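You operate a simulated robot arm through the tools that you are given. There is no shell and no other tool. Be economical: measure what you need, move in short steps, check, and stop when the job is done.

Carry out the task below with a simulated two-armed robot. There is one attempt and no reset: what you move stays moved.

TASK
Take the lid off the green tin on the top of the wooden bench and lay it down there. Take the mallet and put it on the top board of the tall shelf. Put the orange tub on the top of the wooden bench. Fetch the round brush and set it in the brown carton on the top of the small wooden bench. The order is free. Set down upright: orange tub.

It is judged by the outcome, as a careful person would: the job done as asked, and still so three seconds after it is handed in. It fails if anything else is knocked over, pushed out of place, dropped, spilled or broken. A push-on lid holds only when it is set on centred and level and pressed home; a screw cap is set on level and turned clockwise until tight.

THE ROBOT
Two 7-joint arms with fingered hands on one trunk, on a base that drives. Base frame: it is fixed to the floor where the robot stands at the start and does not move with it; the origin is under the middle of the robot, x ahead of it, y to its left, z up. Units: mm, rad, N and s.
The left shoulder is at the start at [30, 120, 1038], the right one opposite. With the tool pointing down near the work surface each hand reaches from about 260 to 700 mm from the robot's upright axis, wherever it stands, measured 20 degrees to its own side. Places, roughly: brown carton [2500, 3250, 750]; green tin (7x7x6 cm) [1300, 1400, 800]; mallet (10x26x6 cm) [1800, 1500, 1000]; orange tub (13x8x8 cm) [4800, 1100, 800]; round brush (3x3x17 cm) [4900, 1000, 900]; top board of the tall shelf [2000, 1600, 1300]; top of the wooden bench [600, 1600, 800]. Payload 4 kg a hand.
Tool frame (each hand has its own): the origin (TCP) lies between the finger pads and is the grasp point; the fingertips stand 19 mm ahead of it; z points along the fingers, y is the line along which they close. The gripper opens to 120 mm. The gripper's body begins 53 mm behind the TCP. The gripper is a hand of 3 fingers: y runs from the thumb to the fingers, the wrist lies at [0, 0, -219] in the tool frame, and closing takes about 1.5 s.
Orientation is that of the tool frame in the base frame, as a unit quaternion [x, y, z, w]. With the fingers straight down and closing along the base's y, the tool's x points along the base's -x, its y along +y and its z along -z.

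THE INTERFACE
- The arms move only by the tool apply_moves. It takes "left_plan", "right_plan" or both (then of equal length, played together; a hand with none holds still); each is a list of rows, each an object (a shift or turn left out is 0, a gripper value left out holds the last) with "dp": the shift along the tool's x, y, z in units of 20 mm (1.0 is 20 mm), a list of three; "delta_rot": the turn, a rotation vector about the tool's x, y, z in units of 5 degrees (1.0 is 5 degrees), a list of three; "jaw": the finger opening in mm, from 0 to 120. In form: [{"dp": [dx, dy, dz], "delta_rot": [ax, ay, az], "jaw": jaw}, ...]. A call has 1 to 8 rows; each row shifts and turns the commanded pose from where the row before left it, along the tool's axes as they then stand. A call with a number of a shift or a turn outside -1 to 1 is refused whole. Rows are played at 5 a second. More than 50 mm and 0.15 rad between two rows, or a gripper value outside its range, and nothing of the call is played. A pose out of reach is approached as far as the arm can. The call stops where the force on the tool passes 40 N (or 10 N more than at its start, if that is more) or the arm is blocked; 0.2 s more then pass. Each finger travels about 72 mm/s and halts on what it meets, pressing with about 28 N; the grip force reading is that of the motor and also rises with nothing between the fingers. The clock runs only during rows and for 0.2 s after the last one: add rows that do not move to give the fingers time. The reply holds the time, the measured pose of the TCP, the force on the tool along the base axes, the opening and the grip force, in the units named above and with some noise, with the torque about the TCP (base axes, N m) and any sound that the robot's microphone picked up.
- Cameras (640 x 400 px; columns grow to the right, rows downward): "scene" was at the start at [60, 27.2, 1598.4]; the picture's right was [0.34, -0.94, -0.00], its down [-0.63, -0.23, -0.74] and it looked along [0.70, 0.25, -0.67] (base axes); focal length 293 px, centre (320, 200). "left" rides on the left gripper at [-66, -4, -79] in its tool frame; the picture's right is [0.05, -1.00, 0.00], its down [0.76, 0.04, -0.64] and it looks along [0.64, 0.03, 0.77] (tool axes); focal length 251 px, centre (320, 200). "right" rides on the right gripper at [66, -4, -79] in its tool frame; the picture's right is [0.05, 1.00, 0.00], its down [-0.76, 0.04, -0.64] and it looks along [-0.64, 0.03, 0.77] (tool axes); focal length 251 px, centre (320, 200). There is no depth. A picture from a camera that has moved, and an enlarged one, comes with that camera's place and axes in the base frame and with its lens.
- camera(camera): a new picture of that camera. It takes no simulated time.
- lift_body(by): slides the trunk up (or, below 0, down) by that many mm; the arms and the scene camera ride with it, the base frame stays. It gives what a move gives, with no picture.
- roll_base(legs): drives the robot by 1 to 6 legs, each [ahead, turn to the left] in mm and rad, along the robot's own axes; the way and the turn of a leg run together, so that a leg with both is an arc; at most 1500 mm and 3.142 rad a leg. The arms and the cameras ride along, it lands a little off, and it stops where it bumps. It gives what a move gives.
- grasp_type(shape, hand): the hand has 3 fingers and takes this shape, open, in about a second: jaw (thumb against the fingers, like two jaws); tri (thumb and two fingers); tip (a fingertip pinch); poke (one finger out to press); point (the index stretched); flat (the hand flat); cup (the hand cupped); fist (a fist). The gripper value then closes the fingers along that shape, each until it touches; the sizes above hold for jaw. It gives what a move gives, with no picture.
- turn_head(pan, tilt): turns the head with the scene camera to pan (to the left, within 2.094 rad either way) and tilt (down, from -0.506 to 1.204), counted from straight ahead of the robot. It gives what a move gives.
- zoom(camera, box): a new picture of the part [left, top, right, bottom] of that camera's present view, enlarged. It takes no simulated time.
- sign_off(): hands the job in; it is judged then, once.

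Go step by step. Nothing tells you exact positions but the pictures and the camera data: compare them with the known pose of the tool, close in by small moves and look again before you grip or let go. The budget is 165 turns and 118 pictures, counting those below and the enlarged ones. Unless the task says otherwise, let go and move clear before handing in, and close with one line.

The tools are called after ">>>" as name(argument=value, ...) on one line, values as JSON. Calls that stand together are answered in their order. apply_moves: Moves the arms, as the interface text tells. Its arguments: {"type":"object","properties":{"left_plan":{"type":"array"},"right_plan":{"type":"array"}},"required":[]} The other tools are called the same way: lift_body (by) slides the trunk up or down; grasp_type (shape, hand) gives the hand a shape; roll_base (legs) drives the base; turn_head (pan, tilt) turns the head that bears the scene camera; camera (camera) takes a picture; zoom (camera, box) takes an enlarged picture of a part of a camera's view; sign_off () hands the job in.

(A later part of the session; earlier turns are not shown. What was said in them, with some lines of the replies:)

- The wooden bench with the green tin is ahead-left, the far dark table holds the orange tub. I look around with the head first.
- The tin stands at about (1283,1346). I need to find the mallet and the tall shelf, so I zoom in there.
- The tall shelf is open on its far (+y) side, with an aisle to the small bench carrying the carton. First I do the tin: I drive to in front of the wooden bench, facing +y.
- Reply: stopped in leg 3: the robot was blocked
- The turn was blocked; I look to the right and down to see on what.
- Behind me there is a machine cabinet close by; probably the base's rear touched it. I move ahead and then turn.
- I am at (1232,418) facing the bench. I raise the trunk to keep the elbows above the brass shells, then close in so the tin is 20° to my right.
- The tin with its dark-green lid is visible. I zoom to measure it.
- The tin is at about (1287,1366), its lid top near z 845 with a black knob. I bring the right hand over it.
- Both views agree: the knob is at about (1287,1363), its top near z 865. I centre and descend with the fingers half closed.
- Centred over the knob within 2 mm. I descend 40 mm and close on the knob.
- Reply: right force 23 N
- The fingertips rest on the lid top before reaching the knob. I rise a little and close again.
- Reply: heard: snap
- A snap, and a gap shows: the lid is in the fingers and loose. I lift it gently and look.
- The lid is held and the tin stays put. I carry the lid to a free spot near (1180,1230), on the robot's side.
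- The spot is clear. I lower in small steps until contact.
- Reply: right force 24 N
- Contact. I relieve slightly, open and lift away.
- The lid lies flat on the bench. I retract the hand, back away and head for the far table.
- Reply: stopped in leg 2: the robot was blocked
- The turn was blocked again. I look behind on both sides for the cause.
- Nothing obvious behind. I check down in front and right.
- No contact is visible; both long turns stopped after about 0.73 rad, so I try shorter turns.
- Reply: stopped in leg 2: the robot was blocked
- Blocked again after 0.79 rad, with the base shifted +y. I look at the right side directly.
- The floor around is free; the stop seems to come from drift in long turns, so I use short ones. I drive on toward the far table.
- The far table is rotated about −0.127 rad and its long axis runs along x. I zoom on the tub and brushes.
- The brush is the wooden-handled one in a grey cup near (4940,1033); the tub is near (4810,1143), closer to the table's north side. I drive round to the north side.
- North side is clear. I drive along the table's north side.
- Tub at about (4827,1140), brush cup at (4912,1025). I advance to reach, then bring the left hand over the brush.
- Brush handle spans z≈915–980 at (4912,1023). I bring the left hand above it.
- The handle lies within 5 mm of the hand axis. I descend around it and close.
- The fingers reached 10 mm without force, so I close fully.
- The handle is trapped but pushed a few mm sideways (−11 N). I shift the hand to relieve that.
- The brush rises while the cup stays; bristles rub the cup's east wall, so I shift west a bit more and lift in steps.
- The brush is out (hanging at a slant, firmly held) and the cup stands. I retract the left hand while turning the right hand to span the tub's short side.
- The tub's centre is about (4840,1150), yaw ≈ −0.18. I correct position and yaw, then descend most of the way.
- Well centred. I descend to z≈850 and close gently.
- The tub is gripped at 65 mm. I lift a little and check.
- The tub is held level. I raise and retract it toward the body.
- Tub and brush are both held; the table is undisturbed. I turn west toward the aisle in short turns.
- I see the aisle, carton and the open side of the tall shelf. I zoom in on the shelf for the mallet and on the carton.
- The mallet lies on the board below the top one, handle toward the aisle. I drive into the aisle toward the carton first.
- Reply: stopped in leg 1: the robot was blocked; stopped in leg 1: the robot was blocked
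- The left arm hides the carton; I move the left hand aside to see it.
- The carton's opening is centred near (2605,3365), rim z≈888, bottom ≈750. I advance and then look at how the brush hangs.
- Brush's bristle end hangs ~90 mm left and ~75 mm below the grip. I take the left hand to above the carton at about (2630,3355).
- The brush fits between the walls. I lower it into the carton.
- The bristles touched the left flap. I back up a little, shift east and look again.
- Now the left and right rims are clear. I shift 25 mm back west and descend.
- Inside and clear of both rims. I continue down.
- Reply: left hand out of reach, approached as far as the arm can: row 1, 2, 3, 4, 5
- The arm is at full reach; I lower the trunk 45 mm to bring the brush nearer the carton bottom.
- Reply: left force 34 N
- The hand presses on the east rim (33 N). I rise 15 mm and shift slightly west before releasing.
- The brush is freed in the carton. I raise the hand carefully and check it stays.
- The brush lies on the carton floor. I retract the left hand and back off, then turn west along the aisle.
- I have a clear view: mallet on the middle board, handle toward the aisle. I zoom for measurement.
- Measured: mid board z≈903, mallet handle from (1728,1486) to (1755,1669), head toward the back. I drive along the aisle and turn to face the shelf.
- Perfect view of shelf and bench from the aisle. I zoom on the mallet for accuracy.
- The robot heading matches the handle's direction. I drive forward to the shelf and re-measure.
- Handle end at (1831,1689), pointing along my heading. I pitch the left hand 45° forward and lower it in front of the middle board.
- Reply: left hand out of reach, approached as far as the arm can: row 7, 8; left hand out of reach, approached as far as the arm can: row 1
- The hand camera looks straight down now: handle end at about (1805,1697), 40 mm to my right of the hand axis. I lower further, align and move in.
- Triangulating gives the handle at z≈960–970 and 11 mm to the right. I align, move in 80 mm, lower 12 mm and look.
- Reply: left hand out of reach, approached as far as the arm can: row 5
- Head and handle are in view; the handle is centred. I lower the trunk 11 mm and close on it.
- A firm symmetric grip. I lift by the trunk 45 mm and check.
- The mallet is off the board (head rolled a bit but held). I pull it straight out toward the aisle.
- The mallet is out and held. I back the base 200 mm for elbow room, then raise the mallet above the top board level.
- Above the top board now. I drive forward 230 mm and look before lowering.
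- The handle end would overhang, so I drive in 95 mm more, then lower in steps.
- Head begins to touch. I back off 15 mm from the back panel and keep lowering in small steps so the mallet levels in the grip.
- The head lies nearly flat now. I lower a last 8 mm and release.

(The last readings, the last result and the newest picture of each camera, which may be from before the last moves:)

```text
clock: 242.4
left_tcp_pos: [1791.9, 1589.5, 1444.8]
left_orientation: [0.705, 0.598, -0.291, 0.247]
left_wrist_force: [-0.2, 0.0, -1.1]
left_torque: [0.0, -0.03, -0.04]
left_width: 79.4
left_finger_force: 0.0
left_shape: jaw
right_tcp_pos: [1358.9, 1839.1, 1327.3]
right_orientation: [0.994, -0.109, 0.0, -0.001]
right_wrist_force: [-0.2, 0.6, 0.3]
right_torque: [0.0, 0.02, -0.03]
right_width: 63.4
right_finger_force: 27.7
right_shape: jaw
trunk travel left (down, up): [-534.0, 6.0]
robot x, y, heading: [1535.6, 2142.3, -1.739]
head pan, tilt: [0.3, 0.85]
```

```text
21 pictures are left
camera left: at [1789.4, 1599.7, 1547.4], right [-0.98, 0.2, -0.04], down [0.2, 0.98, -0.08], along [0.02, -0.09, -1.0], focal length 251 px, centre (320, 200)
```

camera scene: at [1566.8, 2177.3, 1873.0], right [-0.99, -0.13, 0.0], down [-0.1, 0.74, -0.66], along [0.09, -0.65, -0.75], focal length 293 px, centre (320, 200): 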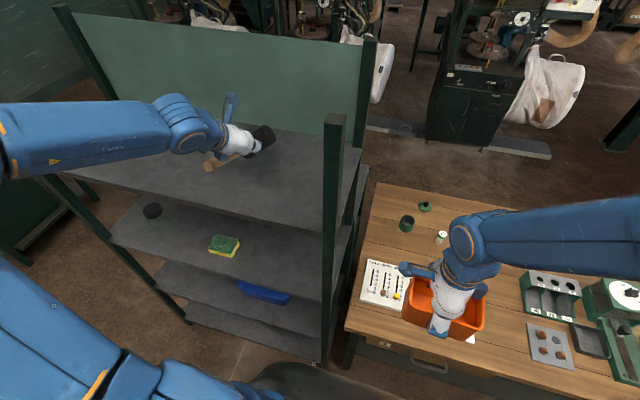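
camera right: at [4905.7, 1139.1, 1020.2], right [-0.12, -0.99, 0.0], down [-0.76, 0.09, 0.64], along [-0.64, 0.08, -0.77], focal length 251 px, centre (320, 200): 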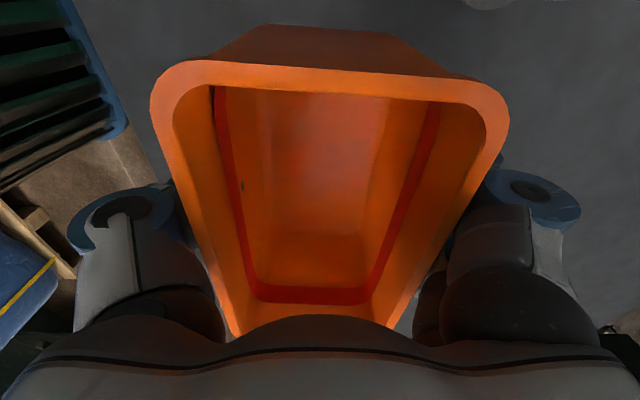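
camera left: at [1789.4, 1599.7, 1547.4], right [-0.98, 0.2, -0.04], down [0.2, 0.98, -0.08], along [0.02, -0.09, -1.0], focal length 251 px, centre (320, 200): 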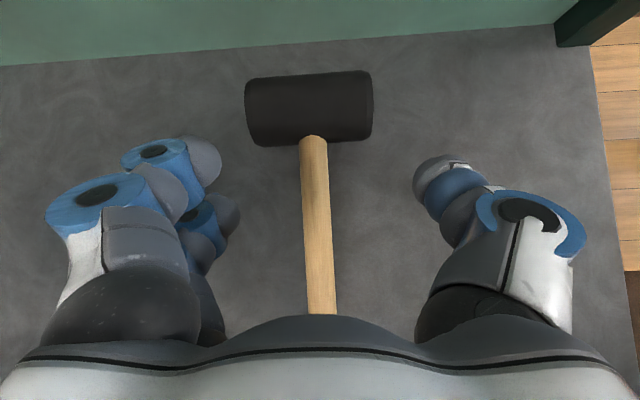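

The mallet rests on the top board. Now I look for a free spot on the wooden bench for the tub.

>>> turn_head(pan=-0.35, tilt=0.9)

>>> camera(camera="scene")

>>> camera(camera="right")

```text
clock: 243.4
left_tcp_pos: [1792.4, 1590.1, 1444.9]
left_orientation: [0.705, 0.598, -0.291, 0.246]
left_wrist_force: [-0.2, -0.8, -0.1]
left_torque: [0.0, 0.0, -0.03]
left_width: 79.7
left_finger_force: 0.1
left_shape: jaw
right_tcp_pos: [1359.8, 1840.3, 1327.9]
right_orientation: [0.994, -0.11, 0.0, -0.001]
right_wrist_force: [0.3, 0.4, -0.9]
right_torque: [0.01, 0.01, 0.01]
right_width: 63.5
right_finger_force: 28.2
right_shape: jaw
trunk travel left (down, up): [-534.0, 6.0]
robot x, y, heading: [1532.7, 2141.4, -1.742]
head pan, tilt: [-0.351, 0.901]
```

```text
20 pictures are left
camera scene: at [1502.8, 2095.2, 1869.1], right [-0.87, 0.5, 0.0], down [0.39, 0.68, -0.62], along [-0.31, -0.54, -0.78], focal length 293 px, centre (320, 200)
```

scene: 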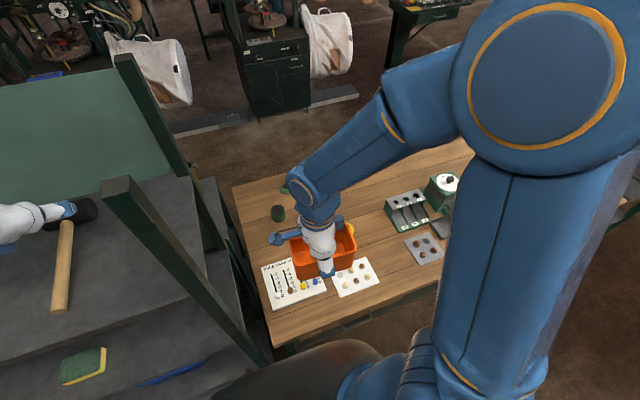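

```text
19 pictures are left
camera right: at [1425.6, 1828.8, 1406.3], right [-0.17, -0.99, 0.0], down [-0.76, 0.13, 0.64], along [-0.63, 0.11, -0.77], focal length 251 px, centre (320, 200)
```

right: 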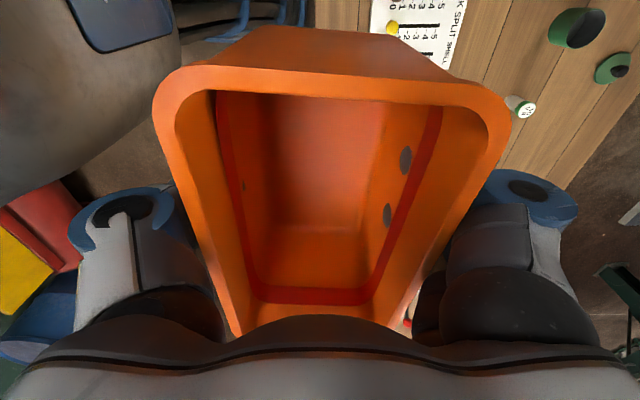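

The free gap between the trays near (970,1790) suits the tub. I retract the left hand, back out and reposition facing southwest.

>>> apply_moves(left_plan=[{"dp": [-0.7, 0, -0.7]}, {"dp": [1, 0, -1]}, {"dp": [1, 0, -1]}, {"dp": [1, 0, -1]}, {"dp": [1, 0, -1]}, {"dp": [1, 0, -1]}, {"dp": [1, 0, -1]}, {"dp": [1, 0, -1]}])

>>> roll_base(legs=[[-400, 0]])

>>> roll_base(legs=[[0, -0.5]])

>>> turn_head(pan=0.0, tilt=0.7)

>>> camera(camera="scene")

```text
clock: 245.2
left_tcp_pos: [1824.4, 1789.1, 1466.9]
left_orientation: [0.704, 0.598, -0.292, 0.248]
left_wrist_force: [0.2, -0.2, -0.2]
left_torque: [0.02, -0.01, -0.01]
left_width: 79.9
left_finger_force: 0.1
left_shape: jaw
right_tcp_pos: [1360.5, 1842.2, 1327.6]
right_orientation: [0.994, -0.11, 0.0, 0.0]
right_wrist_force: [-0.2, 0.2, 0.1]
right_torque: [0.01, 0.03, 0.01]
right_width: 63.3
right_finger_force: 28.2
right_shape: jaw
trunk travel left (down, up): [-534.0, 6.0]
robot x, y, heading: [1532.2, 2142.7, -1.746]
head pan, tilt: [-0.351, 0.901]
```

```text
clock: 247.8
left_tcp_pos: [1893.8, 2182.6, 1465.6]
left_orientation: [0.704, 0.6, -0.291, 0.247]
left_wrist_force: [-0.2, -0.4, -0.3]
left_torque: [0.01, 0.0, 0.0]
left_width: 79.3
left_finger_force: 0.1
left_shape: jaw
right_tcp_pos: [1428.5, 2236.3, 1328.1]
right_orientation: [0.994, -0.107, 0.0, -0.001]
right_wrist_force: [-0.2, 0.2, -1.5]
right_torque: [-0.03, -0.01, 0.0]
right_width: 63.4
right_finger_force: 27.3
right_shape: jaw
trunk travel left (down, up): [-534.0, 6.0]
robot x, y, heading: [1605.3, 2540.4, -1.729]
head pan, tilt: [-0.351, 0.901]
```

```text
clock: 249.6
left_tcp_pos: [1696.7, 2084.7, 1470.6]
left_orientation: [0.831, 0.411, -0.338, 0.162]
left_wrist_force: [0.9, -0.2, -0.7]
left_torque: [0.01, 0.03, 0.0]
left_width: 79.4
left_finger_force: 0.0
left_shape: jaw
right_tcp_pos: [1310.1, 2354.4, 1327.3]
right_orientation: [0.939, -0.345, -0.001, 0.0]
right_wrist_force: [0.9, -0.7, -1.1]
right_torque: [-0.01, -0.02, -0.01]
right_width: 63.0
right_finger_force: 27.9
right_shape: jaw
trunk travel left (down, up): [-534.0, 6.0]
robot x, y, heading: [1617.9, 2530.2, -2.223]
head pan, tilt: [-0.351, 0.901]
```

```text
clock: 250.4
left_tcp_pos: [1692.8, 2086.9, 1470.7]
left_orientation: [0.831, 0.409, -0.339, 0.163]
left_wrist_force: [0.8, -0.7, 1.3]
left_torque: [-0.01, -0.04, -0.01]
left_width: 79.7
left_finger_force: 0.1
left_shape: jaw
right_tcp_pos: [1307.6, 2356.3, 1328.1]
right_orientation: [0.939, -0.345, 0.0, 0.0]
right_wrist_force: [-0.4, 0.6, -0.8]
right_torque: [-0.02, 0.02, -0.01]
right_width: 63.3
right_finger_force: 27.6
right_shape: jaw
trunk travel left (down, up): [-534.0, 6.0]
robot x, y, heading: [1621.7, 2528.2, -2.219]
head pan, tilt: [0.0, 0.7]
```

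```text
18 pictures are left
camera scene: at [1579.7, 2478.8, 1885.2], right [-0.8, 0.61, 0.0], down [0.39, 0.51, -0.76], along [-0.46, -0.61, -0.64], focal length 293 px, centre (320, 200)
```

scene: 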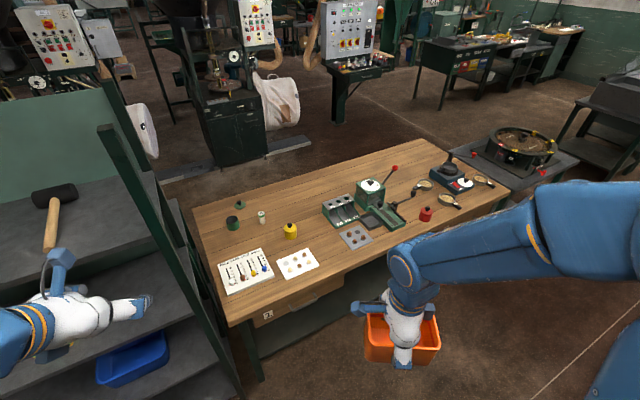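

I see a free gap at about (980,1785) between the white and grey trays. I drive there in an arc away from the shelf post while turning the tub's long axis to fit.

>>> roll_base(legs=[[0, -0.27], [460, 0]])

>>> roll_base(legs=[[0, 0.37]])

>>> apply_moves(right_plan=[{"delta_rot": [0, 0, -1]}, {"delta_rot": [0, 0, -1]}, {"delta_rot": [0, 0, -1]}, {"delta_rot": [0, 0, -1]}, {"delta_rot": [0, 0, -1]}, {"delta_rot": [0, 0, -1]}, {"delta_rot": [0, 0, -1]}, {"delta_rot": [0, 0, -1]}])

>>> apply_moves(right_plan=[{"delta_rot": [0, 0, -1]}, {"delta_rot": [0, 0, -1]}, {"delta_rot": [0, 0, -1]}, {"delta_rot": [0, 0, -1]}, {"delta_rot": [0, 0, -1]}, {"delta_rot": [0, 0, -1]}, {"delta_rot": [0, 0, -1]}, {"delta_rot": [0, 0, -1]}])

>>> camera(camera="scene")

```text
clock: 254.1
left_tcp_pos: [1210.5, 1802.0, 1470.8]
left_orientation: [0.878, 0.296, -0.358, 0.116]
left_wrist_force: [0.1, -0.6, -0.3]
left_torque: [0.0, -0.03, -0.01]
left_width: 79.7
left_finger_force: 0.0
left_shape: jaw
right_tcp_pos: [908.3, 2164.7, 1329.7]
right_orientation: [0.884, -0.467, 0.0, 0.0]
right_wrist_force: [0.5, -0.4, -0.3]
right_torque: [0.01, 0.01, -0.01]
right_width: 63.5
right_finger_force: 28.3
right_shape: jaw
trunk travel left (down, up): [-534.0, 6.0]
robot x, y, heading: [1249.2, 2253.2, -2.485]
head pan, tilt: [0.0, 0.7]
```

```text
clock: 255.6
left_tcp_pos: [1372.9, 1815.6, 1472.0]
left_orientation: [0.809, 0.452, -0.329, 0.181]
left_wrist_force: [-0.3, -0.5, 1.0]
left_torque: [0.01, -0.03, 0.03]
left_width: 80.0
left_finger_force: 0.2
left_shape: jaw
right_tcp_pos: [961.5, 2044.6, 1328.1]
right_orientation: [0.955, -0.297, 0.001, 0.0]
right_wrist_force: [0.1, -0.7, 0.1]
right_torque: [-0.03, 0.0, -0.01]
right_width: 63.1
right_finger_force: 27.7
right_shape: jaw
trunk travel left (down, up): [-534.0, 6.0]
robot x, y, heading: [1235.8, 2256.9, -2.115]
head pan, tilt: [0.0, 0.7]
```

```text
clock: 257.4
left_tcp_pos: [1373.5, 1814.4, 1469.7]
left_orientation: [0.809, 0.452, -0.33, 0.179]
left_wrist_force: [0.8, -0.2, 0.6]
left_torque: [-0.01, 0.02, -0.03]
left_width: 80.1
left_finger_force: 0.1
left_shape: jaw
right_tcp_pos: [960.8, 2042.8, 1326.8]
right_orientation: [0.999, 0.047, 0.001, 0.0]
right_wrist_force: [0.2, 0.3, -0.7]
right_torque: [-0.01, 0.02, -0.02]
right_width: 63.4
right_finger_force: 28.0
right_shape: jaw
trunk travel left (down, up): [-534.0, 6.0]
robot x, y, heading: [1237.3, 2257.9, -2.113]
head pan, tilt: [0.0, 0.7]
```

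```text
clock: 259.2
left_tcp_pos: [1373.2, 1812.3, 1469.3]
left_orientation: [0.809, 0.452, -0.33, 0.179]
left_wrist_force: [0.0, -0.1, -0.2]
left_torque: [0.01, 0.0, 0.02]
left_width: 80.2
left_finger_force: 0.0
left_shape: jaw
right_tcp_pos: [960.3, 2042.1, 1328.1]
right_orientation: [0.922, 0.386, 0.001, 0.0]
right_wrist_force: [0.8, 0.5, -0.4]
right_torque: [-0.02, -0.02, 0.0]
right_width: 63.2
right_finger_force: 28.1
right_shape: jaw
trunk travel left (down, up): [-534.0, 6.0]
robot x, y, heading: [1239.7, 2259.1, -2.118]
head pan, tilt: [0.0, 0.7]
```

```text
17 pictures are left
camera scene: at [1205.7, 2199.8, 1885.3], right [-0.86, 0.52, 0.0], down [0.33, 0.55, -0.76], along [-0.39, -0.66, -0.64], focal length 293 px, centre (320, 200)
```

scene: 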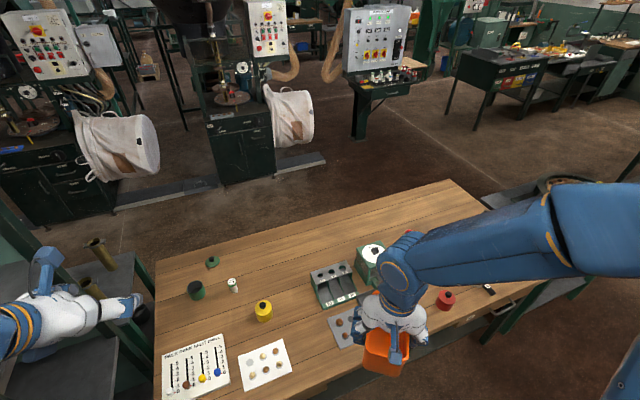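

The gap centre is (983,1790), about 185 mm wide. I finish the rotation and move the tub above it.

>>> apply_moves(right_plan=[{"delta_rot": [0, 0, -1]}, {"delta_rot": [0, 0, -1]}, {"delta_rot": [0, 0, -1]}, {"delta_rot": [0, 0, -1]}, {"delta_rot": [0, 0, -1]}, {"delta_rot": [0, 0, -1]}, {"delta_rot": [0, 0, -1]}, {"delta_rot": [0, 0, -0.5]}])

>>> apply_moves(right_plan=[{"dp": [-1, 0.2, 1]}, {"dp": [-1, 0.2, 1]}, {"dp": [-1, 0.2, 1]}, {"dp": [-1, 0.2, 1]}, {"dp": [-1, 0.2, 1]}, {"dp": [-1, 0.2, 1]}, {"dp": [-1, 0.2, 1]}, {"dp": [-1, 0.2, 1]}])

>>> apply_moves(right_plan=[{"dp": [-1, 0.2, 1]}, {"dp": [-1, 0.2, 1]}, {"dp": [-1, 0.2, 1]}, {"dp": [-1, 0.2, 1]}, {"dp": [-0.4, 0.2, 1]}, {"dp": [0, 0, 1]}, {"dp": [0, 0, 1]}, {}])

>>> camera(camera="scene")

>>> camera(camera="right")

```text
clock: 261.0
left_tcp_pos: [1374.0, 1813.7, 1470.9]
left_orientation: [0.809, 0.453, -0.329, 0.18]
left_wrist_force: [0.0, -0.4, 0.0]
left_torque: [0.01, -0.01, 0.01]
left_width: 79.9
left_finger_force: 0.0
left_shape: jaw
right_tcp_pos: [961.6, 2042.8, 1329.3]
right_orientation: [0.75, 0.662, 0.0, 0.0]
right_wrist_force: [0.7, 0.0, -0.1]
right_torque: [-0.02, -0.01, 0.03]
right_width: 62.9
right_finger_force: 28.2
right_shape: jaw
trunk travel left (down, up): [-534.0, 6.0]
robot x, y, heading: [1237.0, 2255.4, -2.114]
head pan, tilt: [0.0, 0.7]
```

```text
clock: 262.8
left_tcp_pos: [1374.2, 1812.8, 1469.9]
left_orientation: [0.809, 0.453, -0.33, 0.18]
left_wrist_force: [-0.2, 0.9, 0.5]
left_torque: [0.01, 0.0, 0.01]
left_width: 79.9
left_finger_force: 0.1
left_shape: jaw
right_tcp_pos: [972.3, 1880.4, 1165.9]
right_orientation: [0.75, 0.661, 0.001, 0.0]
right_wrist_force: [0.0, -1.7, -0.5]
right_torque: [0.02, -0.01, 0.0]
right_width: 63.2
right_finger_force: 28.0
right_shape: jaw
trunk travel left (down, up): [-534.0, 6.0]
robot x, y, heading: [1235.6, 2255.8, -2.11]
head pan, tilt: [0.0, 0.7]
```

```text
clock: 264.6
left_tcp_pos: [1372.9, 1813.3, 1471.7]
left_orientation: [0.809, 0.452, -0.33, 0.179]
left_wrist_force: [0.1, 0.2, 1.1]
left_torque: [0.01, -0.03, 0.01]
left_width: 79.6
left_finger_force: 0.0
left_shape: jaw
right_tcp_pos: [979.5, 1790.1, 1028.7]
right_orientation: [0.75, 0.662, 0.0, 0.0]
right_wrist_force: [0.5, -0.7, 0.2]
right_torque: [0.02, 0.0, 0.02]
right_width: 63.2
right_finger_force: 27.5
right_shape: jaw
trunk travel left (down, up): [-534.0, 6.0]
robot x, y, heading: [1236.9, 2257.0, -2.11]
head pan, tilt: [0.0, 0.7]
```

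```text
16 pictures are left
camera scene: at [1205.7, 2199.9, 1885.3], right [-0.86, 0.52, 0.0], down [0.33, 0.55, -0.76], along [-0.39, -0.66, -0.64], focal length 293 px, centre (320, 200)
```

scene: 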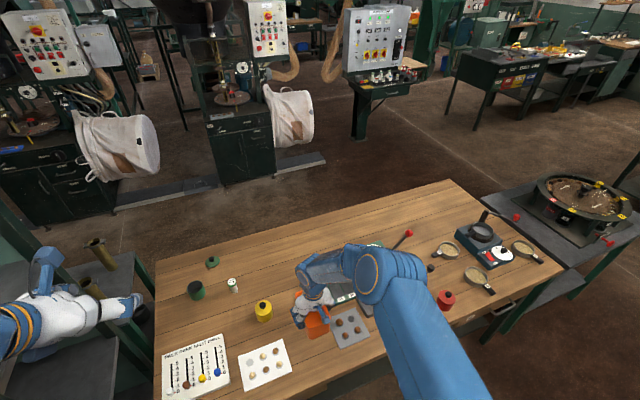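

```text
15 pictures are left
camera right: at [984.9, 1856.5, 1107.7], right [1.0, -0.07, 0.0], down [-0.05, -0.76, 0.64], along [-0.04, -0.64, -0.77], focal length 251 px, centre (320, 200)
```

right: 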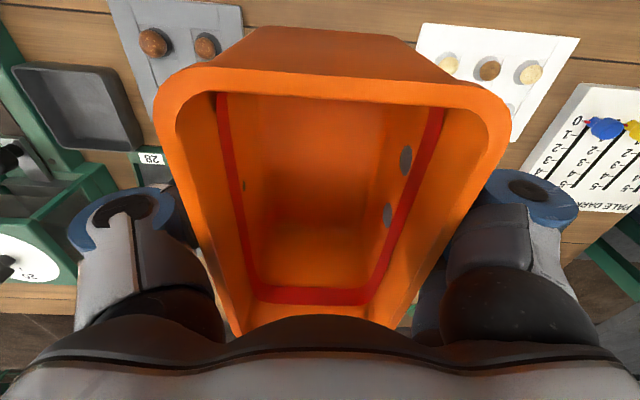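

The tub hangs between the grey and white trays; a 12 mm shift east centres it. I descend.

>>> apply_moves(right_plan=[{"dp": [0, 0.6, 1]}, {"dp": [0, 0, 1]}, {"dp": [0, 0, 1]}, {"dp": [0, 0, 1]}, {"dp": [0, 0, 1]}, {"dp": [0, 0, 1]}, {"dp": [0, 0, 1]}, {}])

>>> zoom(camera="scene", box=[230, 260, 430, 385])

```text
clock: 266.4
left_tcp_pos: [1372.7, 1813.3, 1470.2]
left_orientation: [0.809, 0.452, -0.329, 0.18]
left_wrist_force: [0.8, -0.3, 0.2]
left_torque: [0.0, -0.01, 0.01]
left_width: 80.1
left_finger_force: 0.0
left_shape: jaw
right_tcp_pos: [993.9, 1790.6, 900.9]
right_orientation: [0.749, 0.662, 0.001, 0.001]
right_wrist_force: [1.0, 0.2, -1.9]
right_torque: [0.0, -0.01, 0.0]
right_width: 63.0
right_finger_force: 28.2
right_shape: jaw
right hand out of reach, approached as far as the arm can: row 7
trunk travel left (down, up): [-534.0, 6.0]
robot x, y, heading: [1237.3, 2256.1, -2.114]
head pan, tilt: [0.0, 0.7]
```

```text
3.20 times, centred on (330, 322) of scene
camera zoom: at [1205.2, 2199.5, 1885.3], right [-0.86, 0.52, 0.0], down [0.33, 0.55, -0.76], along [-0.39, -0.66, -0.64], focal length 939 px, centre (288, -192)
```

zoom: 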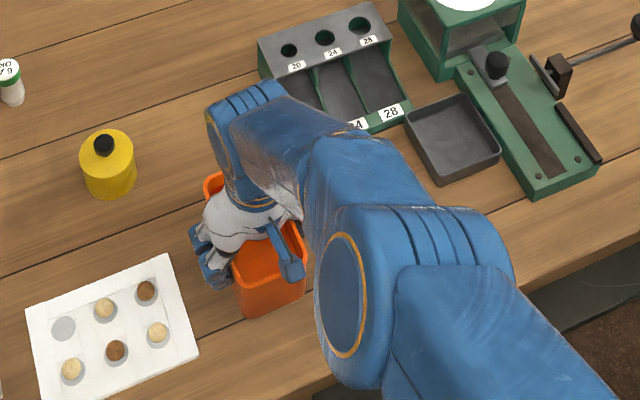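

Well placed, but the arm is near its limit, so I lower with the trunk.

>>> lift_body(by=-38)

>>> lift_body(by=-8)

>>> zoom(camera="scene", box=[230, 260, 430, 385])

```text
clock: 267.2
left_tcp_pos: [1373.5, 1813.4, 1432.7]
left_orientation: [0.808, 0.453, -0.329, 0.181]
left_wrist_force: [0.8, -0.3, -0.3]
left_torque: [0.0, 0.04, -0.03]
left_width: 79.8
left_finger_force: 0.1
left_shape: jaw
right_tcp_pos: [993.4, 1791.5, 862.9]
right_orientation: [0.749, 0.662, 0.0, 0.0]
right_wrist_force: [-0.3, -0.7, -0.9]
right_torque: [0.02, -0.02, 0.0]
right_width: 63.2
right_finger_force: 27.5
right_shape: jaw
trunk travel left (down, up): [-496.0, 44.0]
robot x, y, heading: [1239.4, 2259.4, -2.115]
head pan, tilt: [0.0, 0.7]
```

```text
clock: 267.8
left_tcp_pos: [1371.8, 1813.9, 1424.0]
left_orientation: [0.809, 0.453, -0.33, 0.18]
left_wrist_force: [-0.1, 0.4, -0.7]
left_torque: [0.01, 0.02, 0.0]
left_width: 79.9
left_finger_force: 0.1
left_shape: jaw
right_tcp_pos: [994.6, 1790.0, 855.5]
right_orientation: [0.75, 0.662, 0.0, 0.0]
right_wrist_force: [0.7, 0.4, -1.1]
right_torque: [-0.01, -0.03, 0.03]
right_width: 63.4
right_finger_force: 27.8
right_shape: jaw
trunk travel left (down, up): [-488.0, 52.0]
robot x, y, heading: [1237.6, 2256.2, -2.111]
head pan, tilt: [0.0, 0.7]
```

```text
3.20 times, centred on (330, 322) of scene
camera zoom: at [1205.7, 2199.7, 1839.3], right [-0.86, 0.52, 0.0], down [0.33, 0.55, -0.76], along [-0.39, -0.66, -0.64], focal length 939 px, centre (288, -192)
```

zoom: 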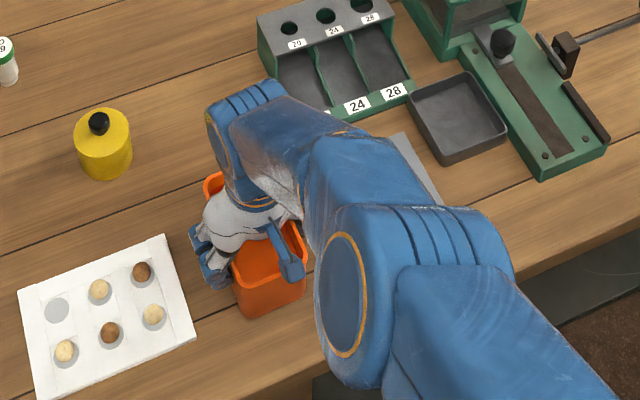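

>>> lift_body(by=-5)

>>> lift_body(by=-4)

>>> lift_body(by=-3)

```text
clock: 268.3
left_tcp_pos: [1374.0, 1814.0, 1420.4]
left_orientation: [0.809, 0.452, -0.329, 0.18]
left_wrist_force: [0.7, 0.4, 0.0]
left_torque: [0.01, -0.02, -0.02]
left_width: 79.8
left_finger_force: 0.0
left_shape: jaw
right_tcp_pos: [995.1, 1791.1, 850.0]
right_orientation: [0.75, 0.661, -0.001, 0.001]
right_wrist_force: [0.7, 0.4, 3.5]
right_torque: [-0.05, 0.01, -0.01]
right_width: 63.1
right_finger_force: 28.2
right_shape: jaw
trunk travel left (down, up): [-483.0, 57.0]
robot x, y, heading: [1236.5, 2256.6, -2.109]
head pan, tilt: [0.0, 0.7]
```

```text
clock: 268.8
left_tcp_pos: [1374.4, 1815.1, 1416.1]
left_orientation: [0.809, 0.452, -0.33, 0.18]
left_wrist_force: [1.0, -0.3, -0.7]
left_torque: [0.0, 0.01, 0.05]
left_width: 80.1
left_finger_force: 0.1
left_shape: jaw
right_tcp_pos: [993.2, 1788.5, 849.4]
right_orientation: [0.749, 0.662, -0.001, 0.002]
right_wrist_force: [0.3, 6.1, 29.3]
right_torque: [0.0, 0.0, -0.1]
right_width: 63.1
right_finger_force: 27.7
right_shape: jaw
trunk travel left (down, up): [-479.0, 61.0]
robot x, y, heading: [1236.1, 2256.9, -2.115]
head pan, tilt: [0.0, 0.7]
```

```text
clock: 269.3
left_tcp_pos: [1374.3, 1814.4, 1413.1]
left_orientation: [0.809, 0.451, -0.331, 0.18]
left_wrist_force: [0.5, 0.6, 0.4]
left_torque: [-0.01, 0.0, 0.0]
left_width: 80.0
left_finger_force: 0.0
left_shape: jaw
right_tcp_pos: [992.2, 1787.1, 849.0]
right_orientation: [0.751, 0.661, -0.005, 0.003]
right_wrist_force: [1.7, 5.1, 22.9]
right_torque: [0.03, -0.13, 0.01]
right_width: 63.8
right_finger_force: 28.1
right_shape: jaw
trunk travel left (down, up): [-477.0, 63.0]
robot x, y, heading: [1240.7, 2255.0, -2.116]
head pan, tilt: [0.0, 0.7]
stopped: the force on the tool passed its limit at 42 N (the readings are from after the stop); the commanded pose is now the measured one
```

The tub is seated on the bench. I relieve 4 mm and release.

>>> lift_body(by=5)

>>> apply_moves(right_plan=[{"jaw": 75}, {}, {"jaw": 100}, {}, {"jaw": 115}, {}])

>>> camera(camera="right")

```text
clock: 269.8
left_tcp_pos: [1373.1, 1813.0, 1418.4]
left_orientation: [0.809, 0.452, -0.33, 0.18]
left_wrist_force: [0.1, 0.2, 0.6]
left_torque: [-0.01, 0.0, -0.01]
left_width: 80.4
left_finger_force: 0.1
left_shape: jaw
right_tcp_pos: [993.3, 1788.6, 850.9]
right_orientation: [0.75, 0.661, -0.002, 0.001]
right_wrist_force: [0.4, 0.3, -0.6]
right_torque: [0.03, -0.03, -0.02]
right_width: 63.6
right_finger_force: 27.6
right_shape: jaw
trunk travel left (down, up): [-482.0, 58.0]
robot x, y, heading: [1240.0, 2256.7, -2.106]
head pan, tilt: [0.0, 0.7]
```

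```text
clock: 271.2
left_tcp_pos: [1373.8, 1812.4, 1417.8]
left_orientation: [0.809, 0.453, -0.329, 0.181]
left_wrist_force: [0.5, -0.1, -0.4]
left_torque: [0.0, 0.0, 0.0]
left_width: 80.0
left_finger_force: 0.0
left_shape: jaw
right_tcp_pos: [993.2, 1788.6, 851.6]
right_orientation: [0.751, 0.661, -0.002, 0.002]
right_wrist_force: [-0.7, 0.0, 0.6]
right_torque: [-0.01, -0.01, 0.02]
right_width: 114.8
right_finger_force: 0.0
right_shape: jaw
trunk travel left (down, up): [-482.0, 58.0]
robot x, y, heading: [1237.2, 2261.0, -2.111]
head pan, tilt: [0.0, 0.7]
```

```text
12 pictures are left
camera right: at [997.7, 1854.5, 929.6], right [1.0, -0.07, 0.0], down [-0.05, -0.76, 0.65], along [-0.05, -0.65, -0.76], focal length 251 px, centre (320, 200)
```

right: 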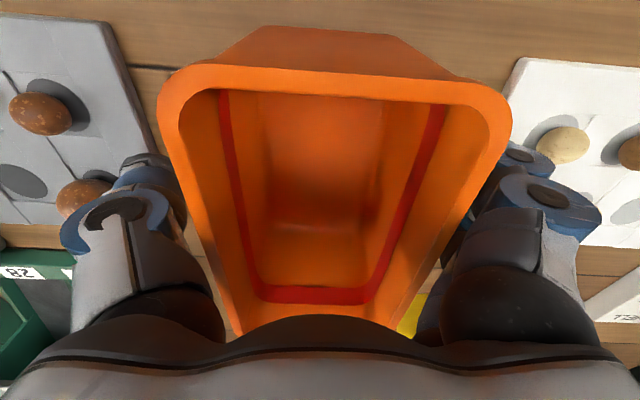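

Released. I lift the hand straight up and check the tub and trays.

>>> apply_moves(right_plan=[{"dp": [0, 0, -0.5]}, {"dp": [0, 0, -1]}, {"dp": [0, 0, -1]}, {"dp": [0, 0, -1]}, {"dp": [0, 0, -1]}, {"dp": [0, 0, -1]}, {"dp": [0, 0, -1]}, {"dp": [0, 0, -1]}])

>>> apply_moves(right_plan=[{"dp": [0, 0, -1]}, {"dp": [0, 0, -1]}, {"dp": [1, 0, -1]}, {"dp": [1, 0, -1]}, {"dp": [1, 0, -1]}, {"dp": [1, 0, -1]}, {"dp": [1, 0, -1]}, {"dp": [1, 0, -1]}])

>>> roll_base(legs=[[-250, 0]])

>>> camera(camera="scene")

>>> zoom(camera="scene", box=[200, 170, 420, 307])

```text
clock: 273.0
left_tcp_pos: [1373.8, 1813.2, 1418.0]
left_orientation: [0.809, 0.453, -0.329, 0.179]
left_wrist_force: [0.5, 0.4, -0.9]
left_torque: [-0.04, 0.02, -0.03]
left_width: 80.1
left_finger_force: 0.0
left_shape: jaw
right_tcp_pos: [992.3, 1789.2, 1001.2]
right_orientation: [0.75, 0.661, -0.003, 0.003]
right_wrist_force: [0.2, 0.1, 1.0]
right_torque: [0.02, 0.01, 0.01]
right_width: 114.8
right_finger_force: 0.2
right_shape: jaw
trunk travel left (down, up): [-482.0, 58.0]
robot x, y, heading: [1237.8, 2257.7, -2.115]
head pan, tilt: [0.0, 0.7]
```

```text
clock: 274.8
left_tcp_pos: [1373.2, 1814.0, 1418.7]
left_orientation: [0.809, 0.452, -0.33, 0.18]
left_wrist_force: [0.5, 0.4, -0.8]
left_torque: [0.0, 0.0, -0.03]
left_width: 80.0
left_finger_force: 0.0
left_shape: jaw
right_tcp_pos: [1008.8, 1909.6, 1160.2]
right_orientation: [0.75, 0.661, -0.004, 0.001]
right_wrist_force: [-0.3, 0.8, -0.3]
right_torque: [0.0, 0.02, 0.0]
right_width: 114.8
right_finger_force: 0.0
right_shape: jaw
trunk travel left (down, up): [-482.0, 58.0]
robot x, y, heading: [1238.6, 2257.2, -2.112]
head pan, tilt: [0.0, 0.7]
```

```text
clock: 276.6
left_tcp_pos: [1504.1, 2029.9, 1419.1]
left_orientation: [0.809, 0.452, -0.33, 0.179]
left_wrist_force: [-0.8, -0.6, -0.2]
left_torque: [-0.01, 0.02, 0.0]
left_width: 79.7
left_finger_force: 0.0
left_shape: jaw
right_tcp_pos: [1139.7, 2124.7, 1159.1]
right_orientation: [0.749, 0.663, -0.003, 0.002]
right_wrist_force: [0.1, 1.2, -0.9]
right_torque: [0.01, 0.04, 0.02]
right_width: 114.7
right_finger_force: 0.1
right_shape: jaw
trunk travel left (down, up): [-482.0, 58.0]
robot x, y, heading: [1368.6, 2472.1, -2.11]
head pan, tilt: [0.0, 0.7]
```

```text
11 pictures are left
camera scene: at [1335.5, 2415.0, 1833.0], right [-0.86, 0.52, 0.0], down [0.33, 0.55, -0.76], along [-0.39, -0.66, -0.64], focal length 293 px, centre (320, 200)
```

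scene: 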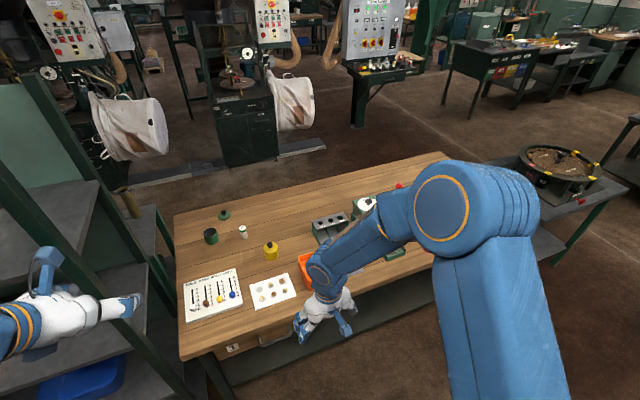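

```text
2.91 times, centred on (310, 238) of scene
camera zoom: at [1335.5, 2415.0, 1833.0], right [-0.86, 0.52, 0.0], down [0.33, 0.55, -0.76], along [-0.39, -0.66, -0.64], focal length 853 px, centre (349, 88)
```

zoom: 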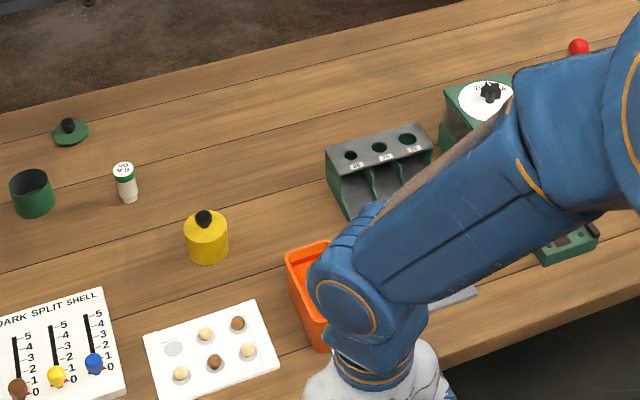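

The tub stands upright between the trays. I move the right arm aside for a final check of the grey tray and the mallet.

>>> apply_moves(right_plan=[{"dp": [0.5, 1, -1]}, {"dp": [0.5, 1, -1]}, {"dp": [0.5, 1, -1]}, {"dp": [0.5, 1, -1]}, {"dp": [0.5, 1, -1]}, {"dp": [0, 1, -1]}, {"dp": [0, 1, -1]}, {"dp": [0, 1, 0]}])

>>> camera(camera="scene")

>>> camera(camera="right")

>>> turn_head(pan=0.6, tilt=0.5)

>>> camera(camera="scene")

```text
clock: 278.4
left_tcp_pos: [1504.7, 2028.6, 1419.8]
left_orientation: [0.809, 0.453, -0.329, 0.179]
left_wrist_force: [-0.5, 0.3, 1.2]
left_torque: [0.0, -0.02, 0.0]
left_width: 80.1
left_finger_force: 0.1
left_shape: jaw
right_tcp_pos: [1305.6, 2156.0, 1300.0]
right_orientation: [0.75, 0.662, -0.003, 0.001]
right_wrist_force: [1.3, 0.5, 0.0]
right_torque: [-0.02, -0.02, 0.0]
right_width: 114.5
right_finger_force: 0.1
right_shape: jaw
trunk travel left (down, up): [-482.0, 58.0]
robot x, y, heading: [1365.8, 2472.7, -2.113]
head pan, tilt: [0.0, 0.7]
```

```text
9 pictures are left
camera scene: at [1336.8, 2415.1, 1833.0], right [-0.86, 0.52, 0.0], down [0.33, 0.55, -0.76], along [-0.39, -0.66, -0.64], focal length 293 px, centre (320, 200)
```

scene: 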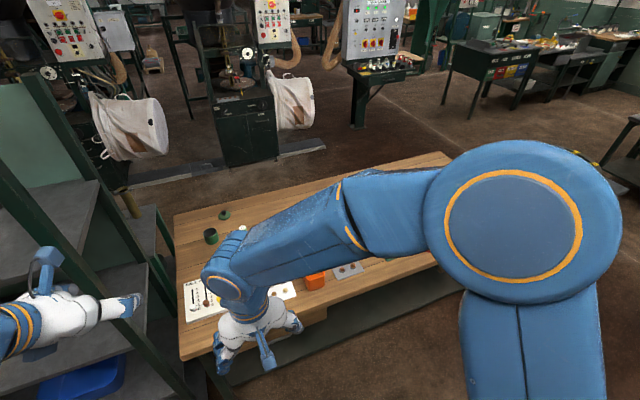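

```text
8 pictures are left
camera right: at [1309.8, 2222.7, 1378.0], right [1.0, -0.07, 0.0], down [-0.05, -0.76, 0.65], along [-0.05, -0.65, -0.76], focal length 251 px, centre (320, 200)
```

right: 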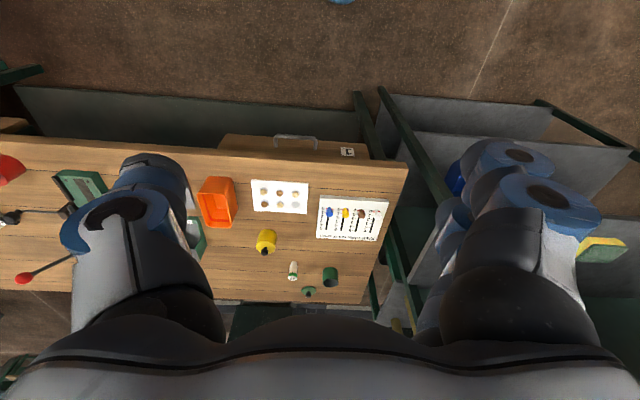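

```text
clock: 279.4
left_tcp_pos: [1504.6, 2029.2, 1418.4]
left_orientation: [0.809, 0.453, -0.33, 0.18]
left_wrist_force: [0.8, 1.0, -0.2]
left_torque: [-0.01, 0.0, -0.01]
left_width: 80.5
left_finger_force: 0.0
left_shape: jaw
right_tcp_pos: [1302.9, 2156.0, 1300.3]
right_orientation: [0.749, 0.662, -0.002, 0.002]
right_wrist_force: [0.0, -0.7, 0.0]
right_torque: [0.01, 0.0, 0.0]
right_width: 114.9
right_finger_force: 0.0
right_shape: jaw
trunk travel left (down, up): [-482.0, 58.0]
robot x, y, heading: [1363.9, 2473.1, -2.113]
head pan, tilt: [0.6, 0.499]
```

```text
7 pictures are left
camera scene: at [1385.0, 2397.5, 1850.7], right [-1.0, -0.06, 0.0], down [-0.03, 0.48, -0.88], along [0.05, -0.88, -0.48], focal length 293 px, centre (320, 200)
```

scene: 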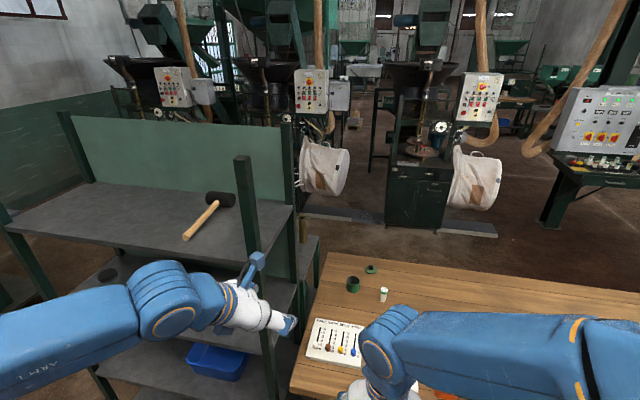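

The mallet, tub, tin and lid look right. One last zoom at the grey tray.

>>> turn_head(pan=0.0, tilt=0.7)

>>> zoom(camera="scene", box=[290, 245, 400, 310])

```text
clock: 280.4
left_tcp_pos: [1503.3, 2029.3, 1418.9]
left_orientation: [0.809, 0.453, -0.329, 0.181]
left_wrist_force: [0.5, -0.2, 0.2]
left_torque: [0.01, 0.0, 0.0]
left_width: 80.0
left_finger_force: 0.0
left_shape: jaw
right_tcp_pos: [1303.6, 2155.5, 1298.6]
right_orientation: [0.75, 0.662, -0.003, 0.002]
right_wrist_force: [-0.8, 0.8, -0.6]
right_torque: [-0.02, -0.03, 0.0]
right_width: 114.9
right_finger_force: 0.1
right_shape: jaw
trunk travel left (down, up): [-482.0, 58.0]
robot x, y, heading: [1372.3, 2472.9, -2.113]
head pan, tilt: [0.0, 0.7]
```

```text
5.82 times, centred on (345, 278) of scene
camera zoom: at [1335.9, 2415.4, 1833.1], right [-0.86, 0.51, 0.0], down [0.33, 0.55, -0.77], along [-0.39, -0.66, -0.64], focal length 1707 px, centre (174, -251)
```

zoom: 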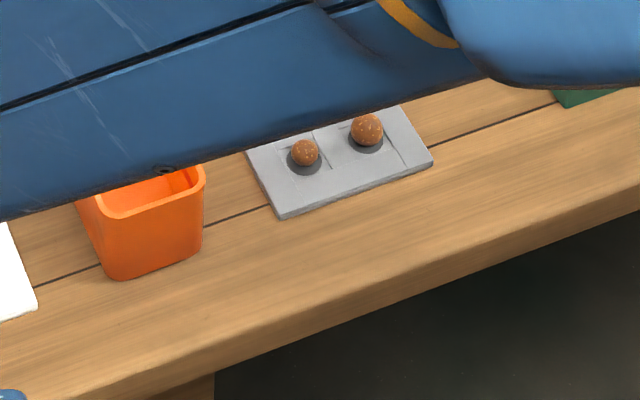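

Everything is in place and both hands are clear, so I hand in the job.

>>> sign_off()

```text
The job is handed in.
```

The lid is off the green tin and lies on the wooden bench, the mallet is on the shelf's top board, the orange tub stands upright on the wooden bench, and the round brush is in the brown carton.
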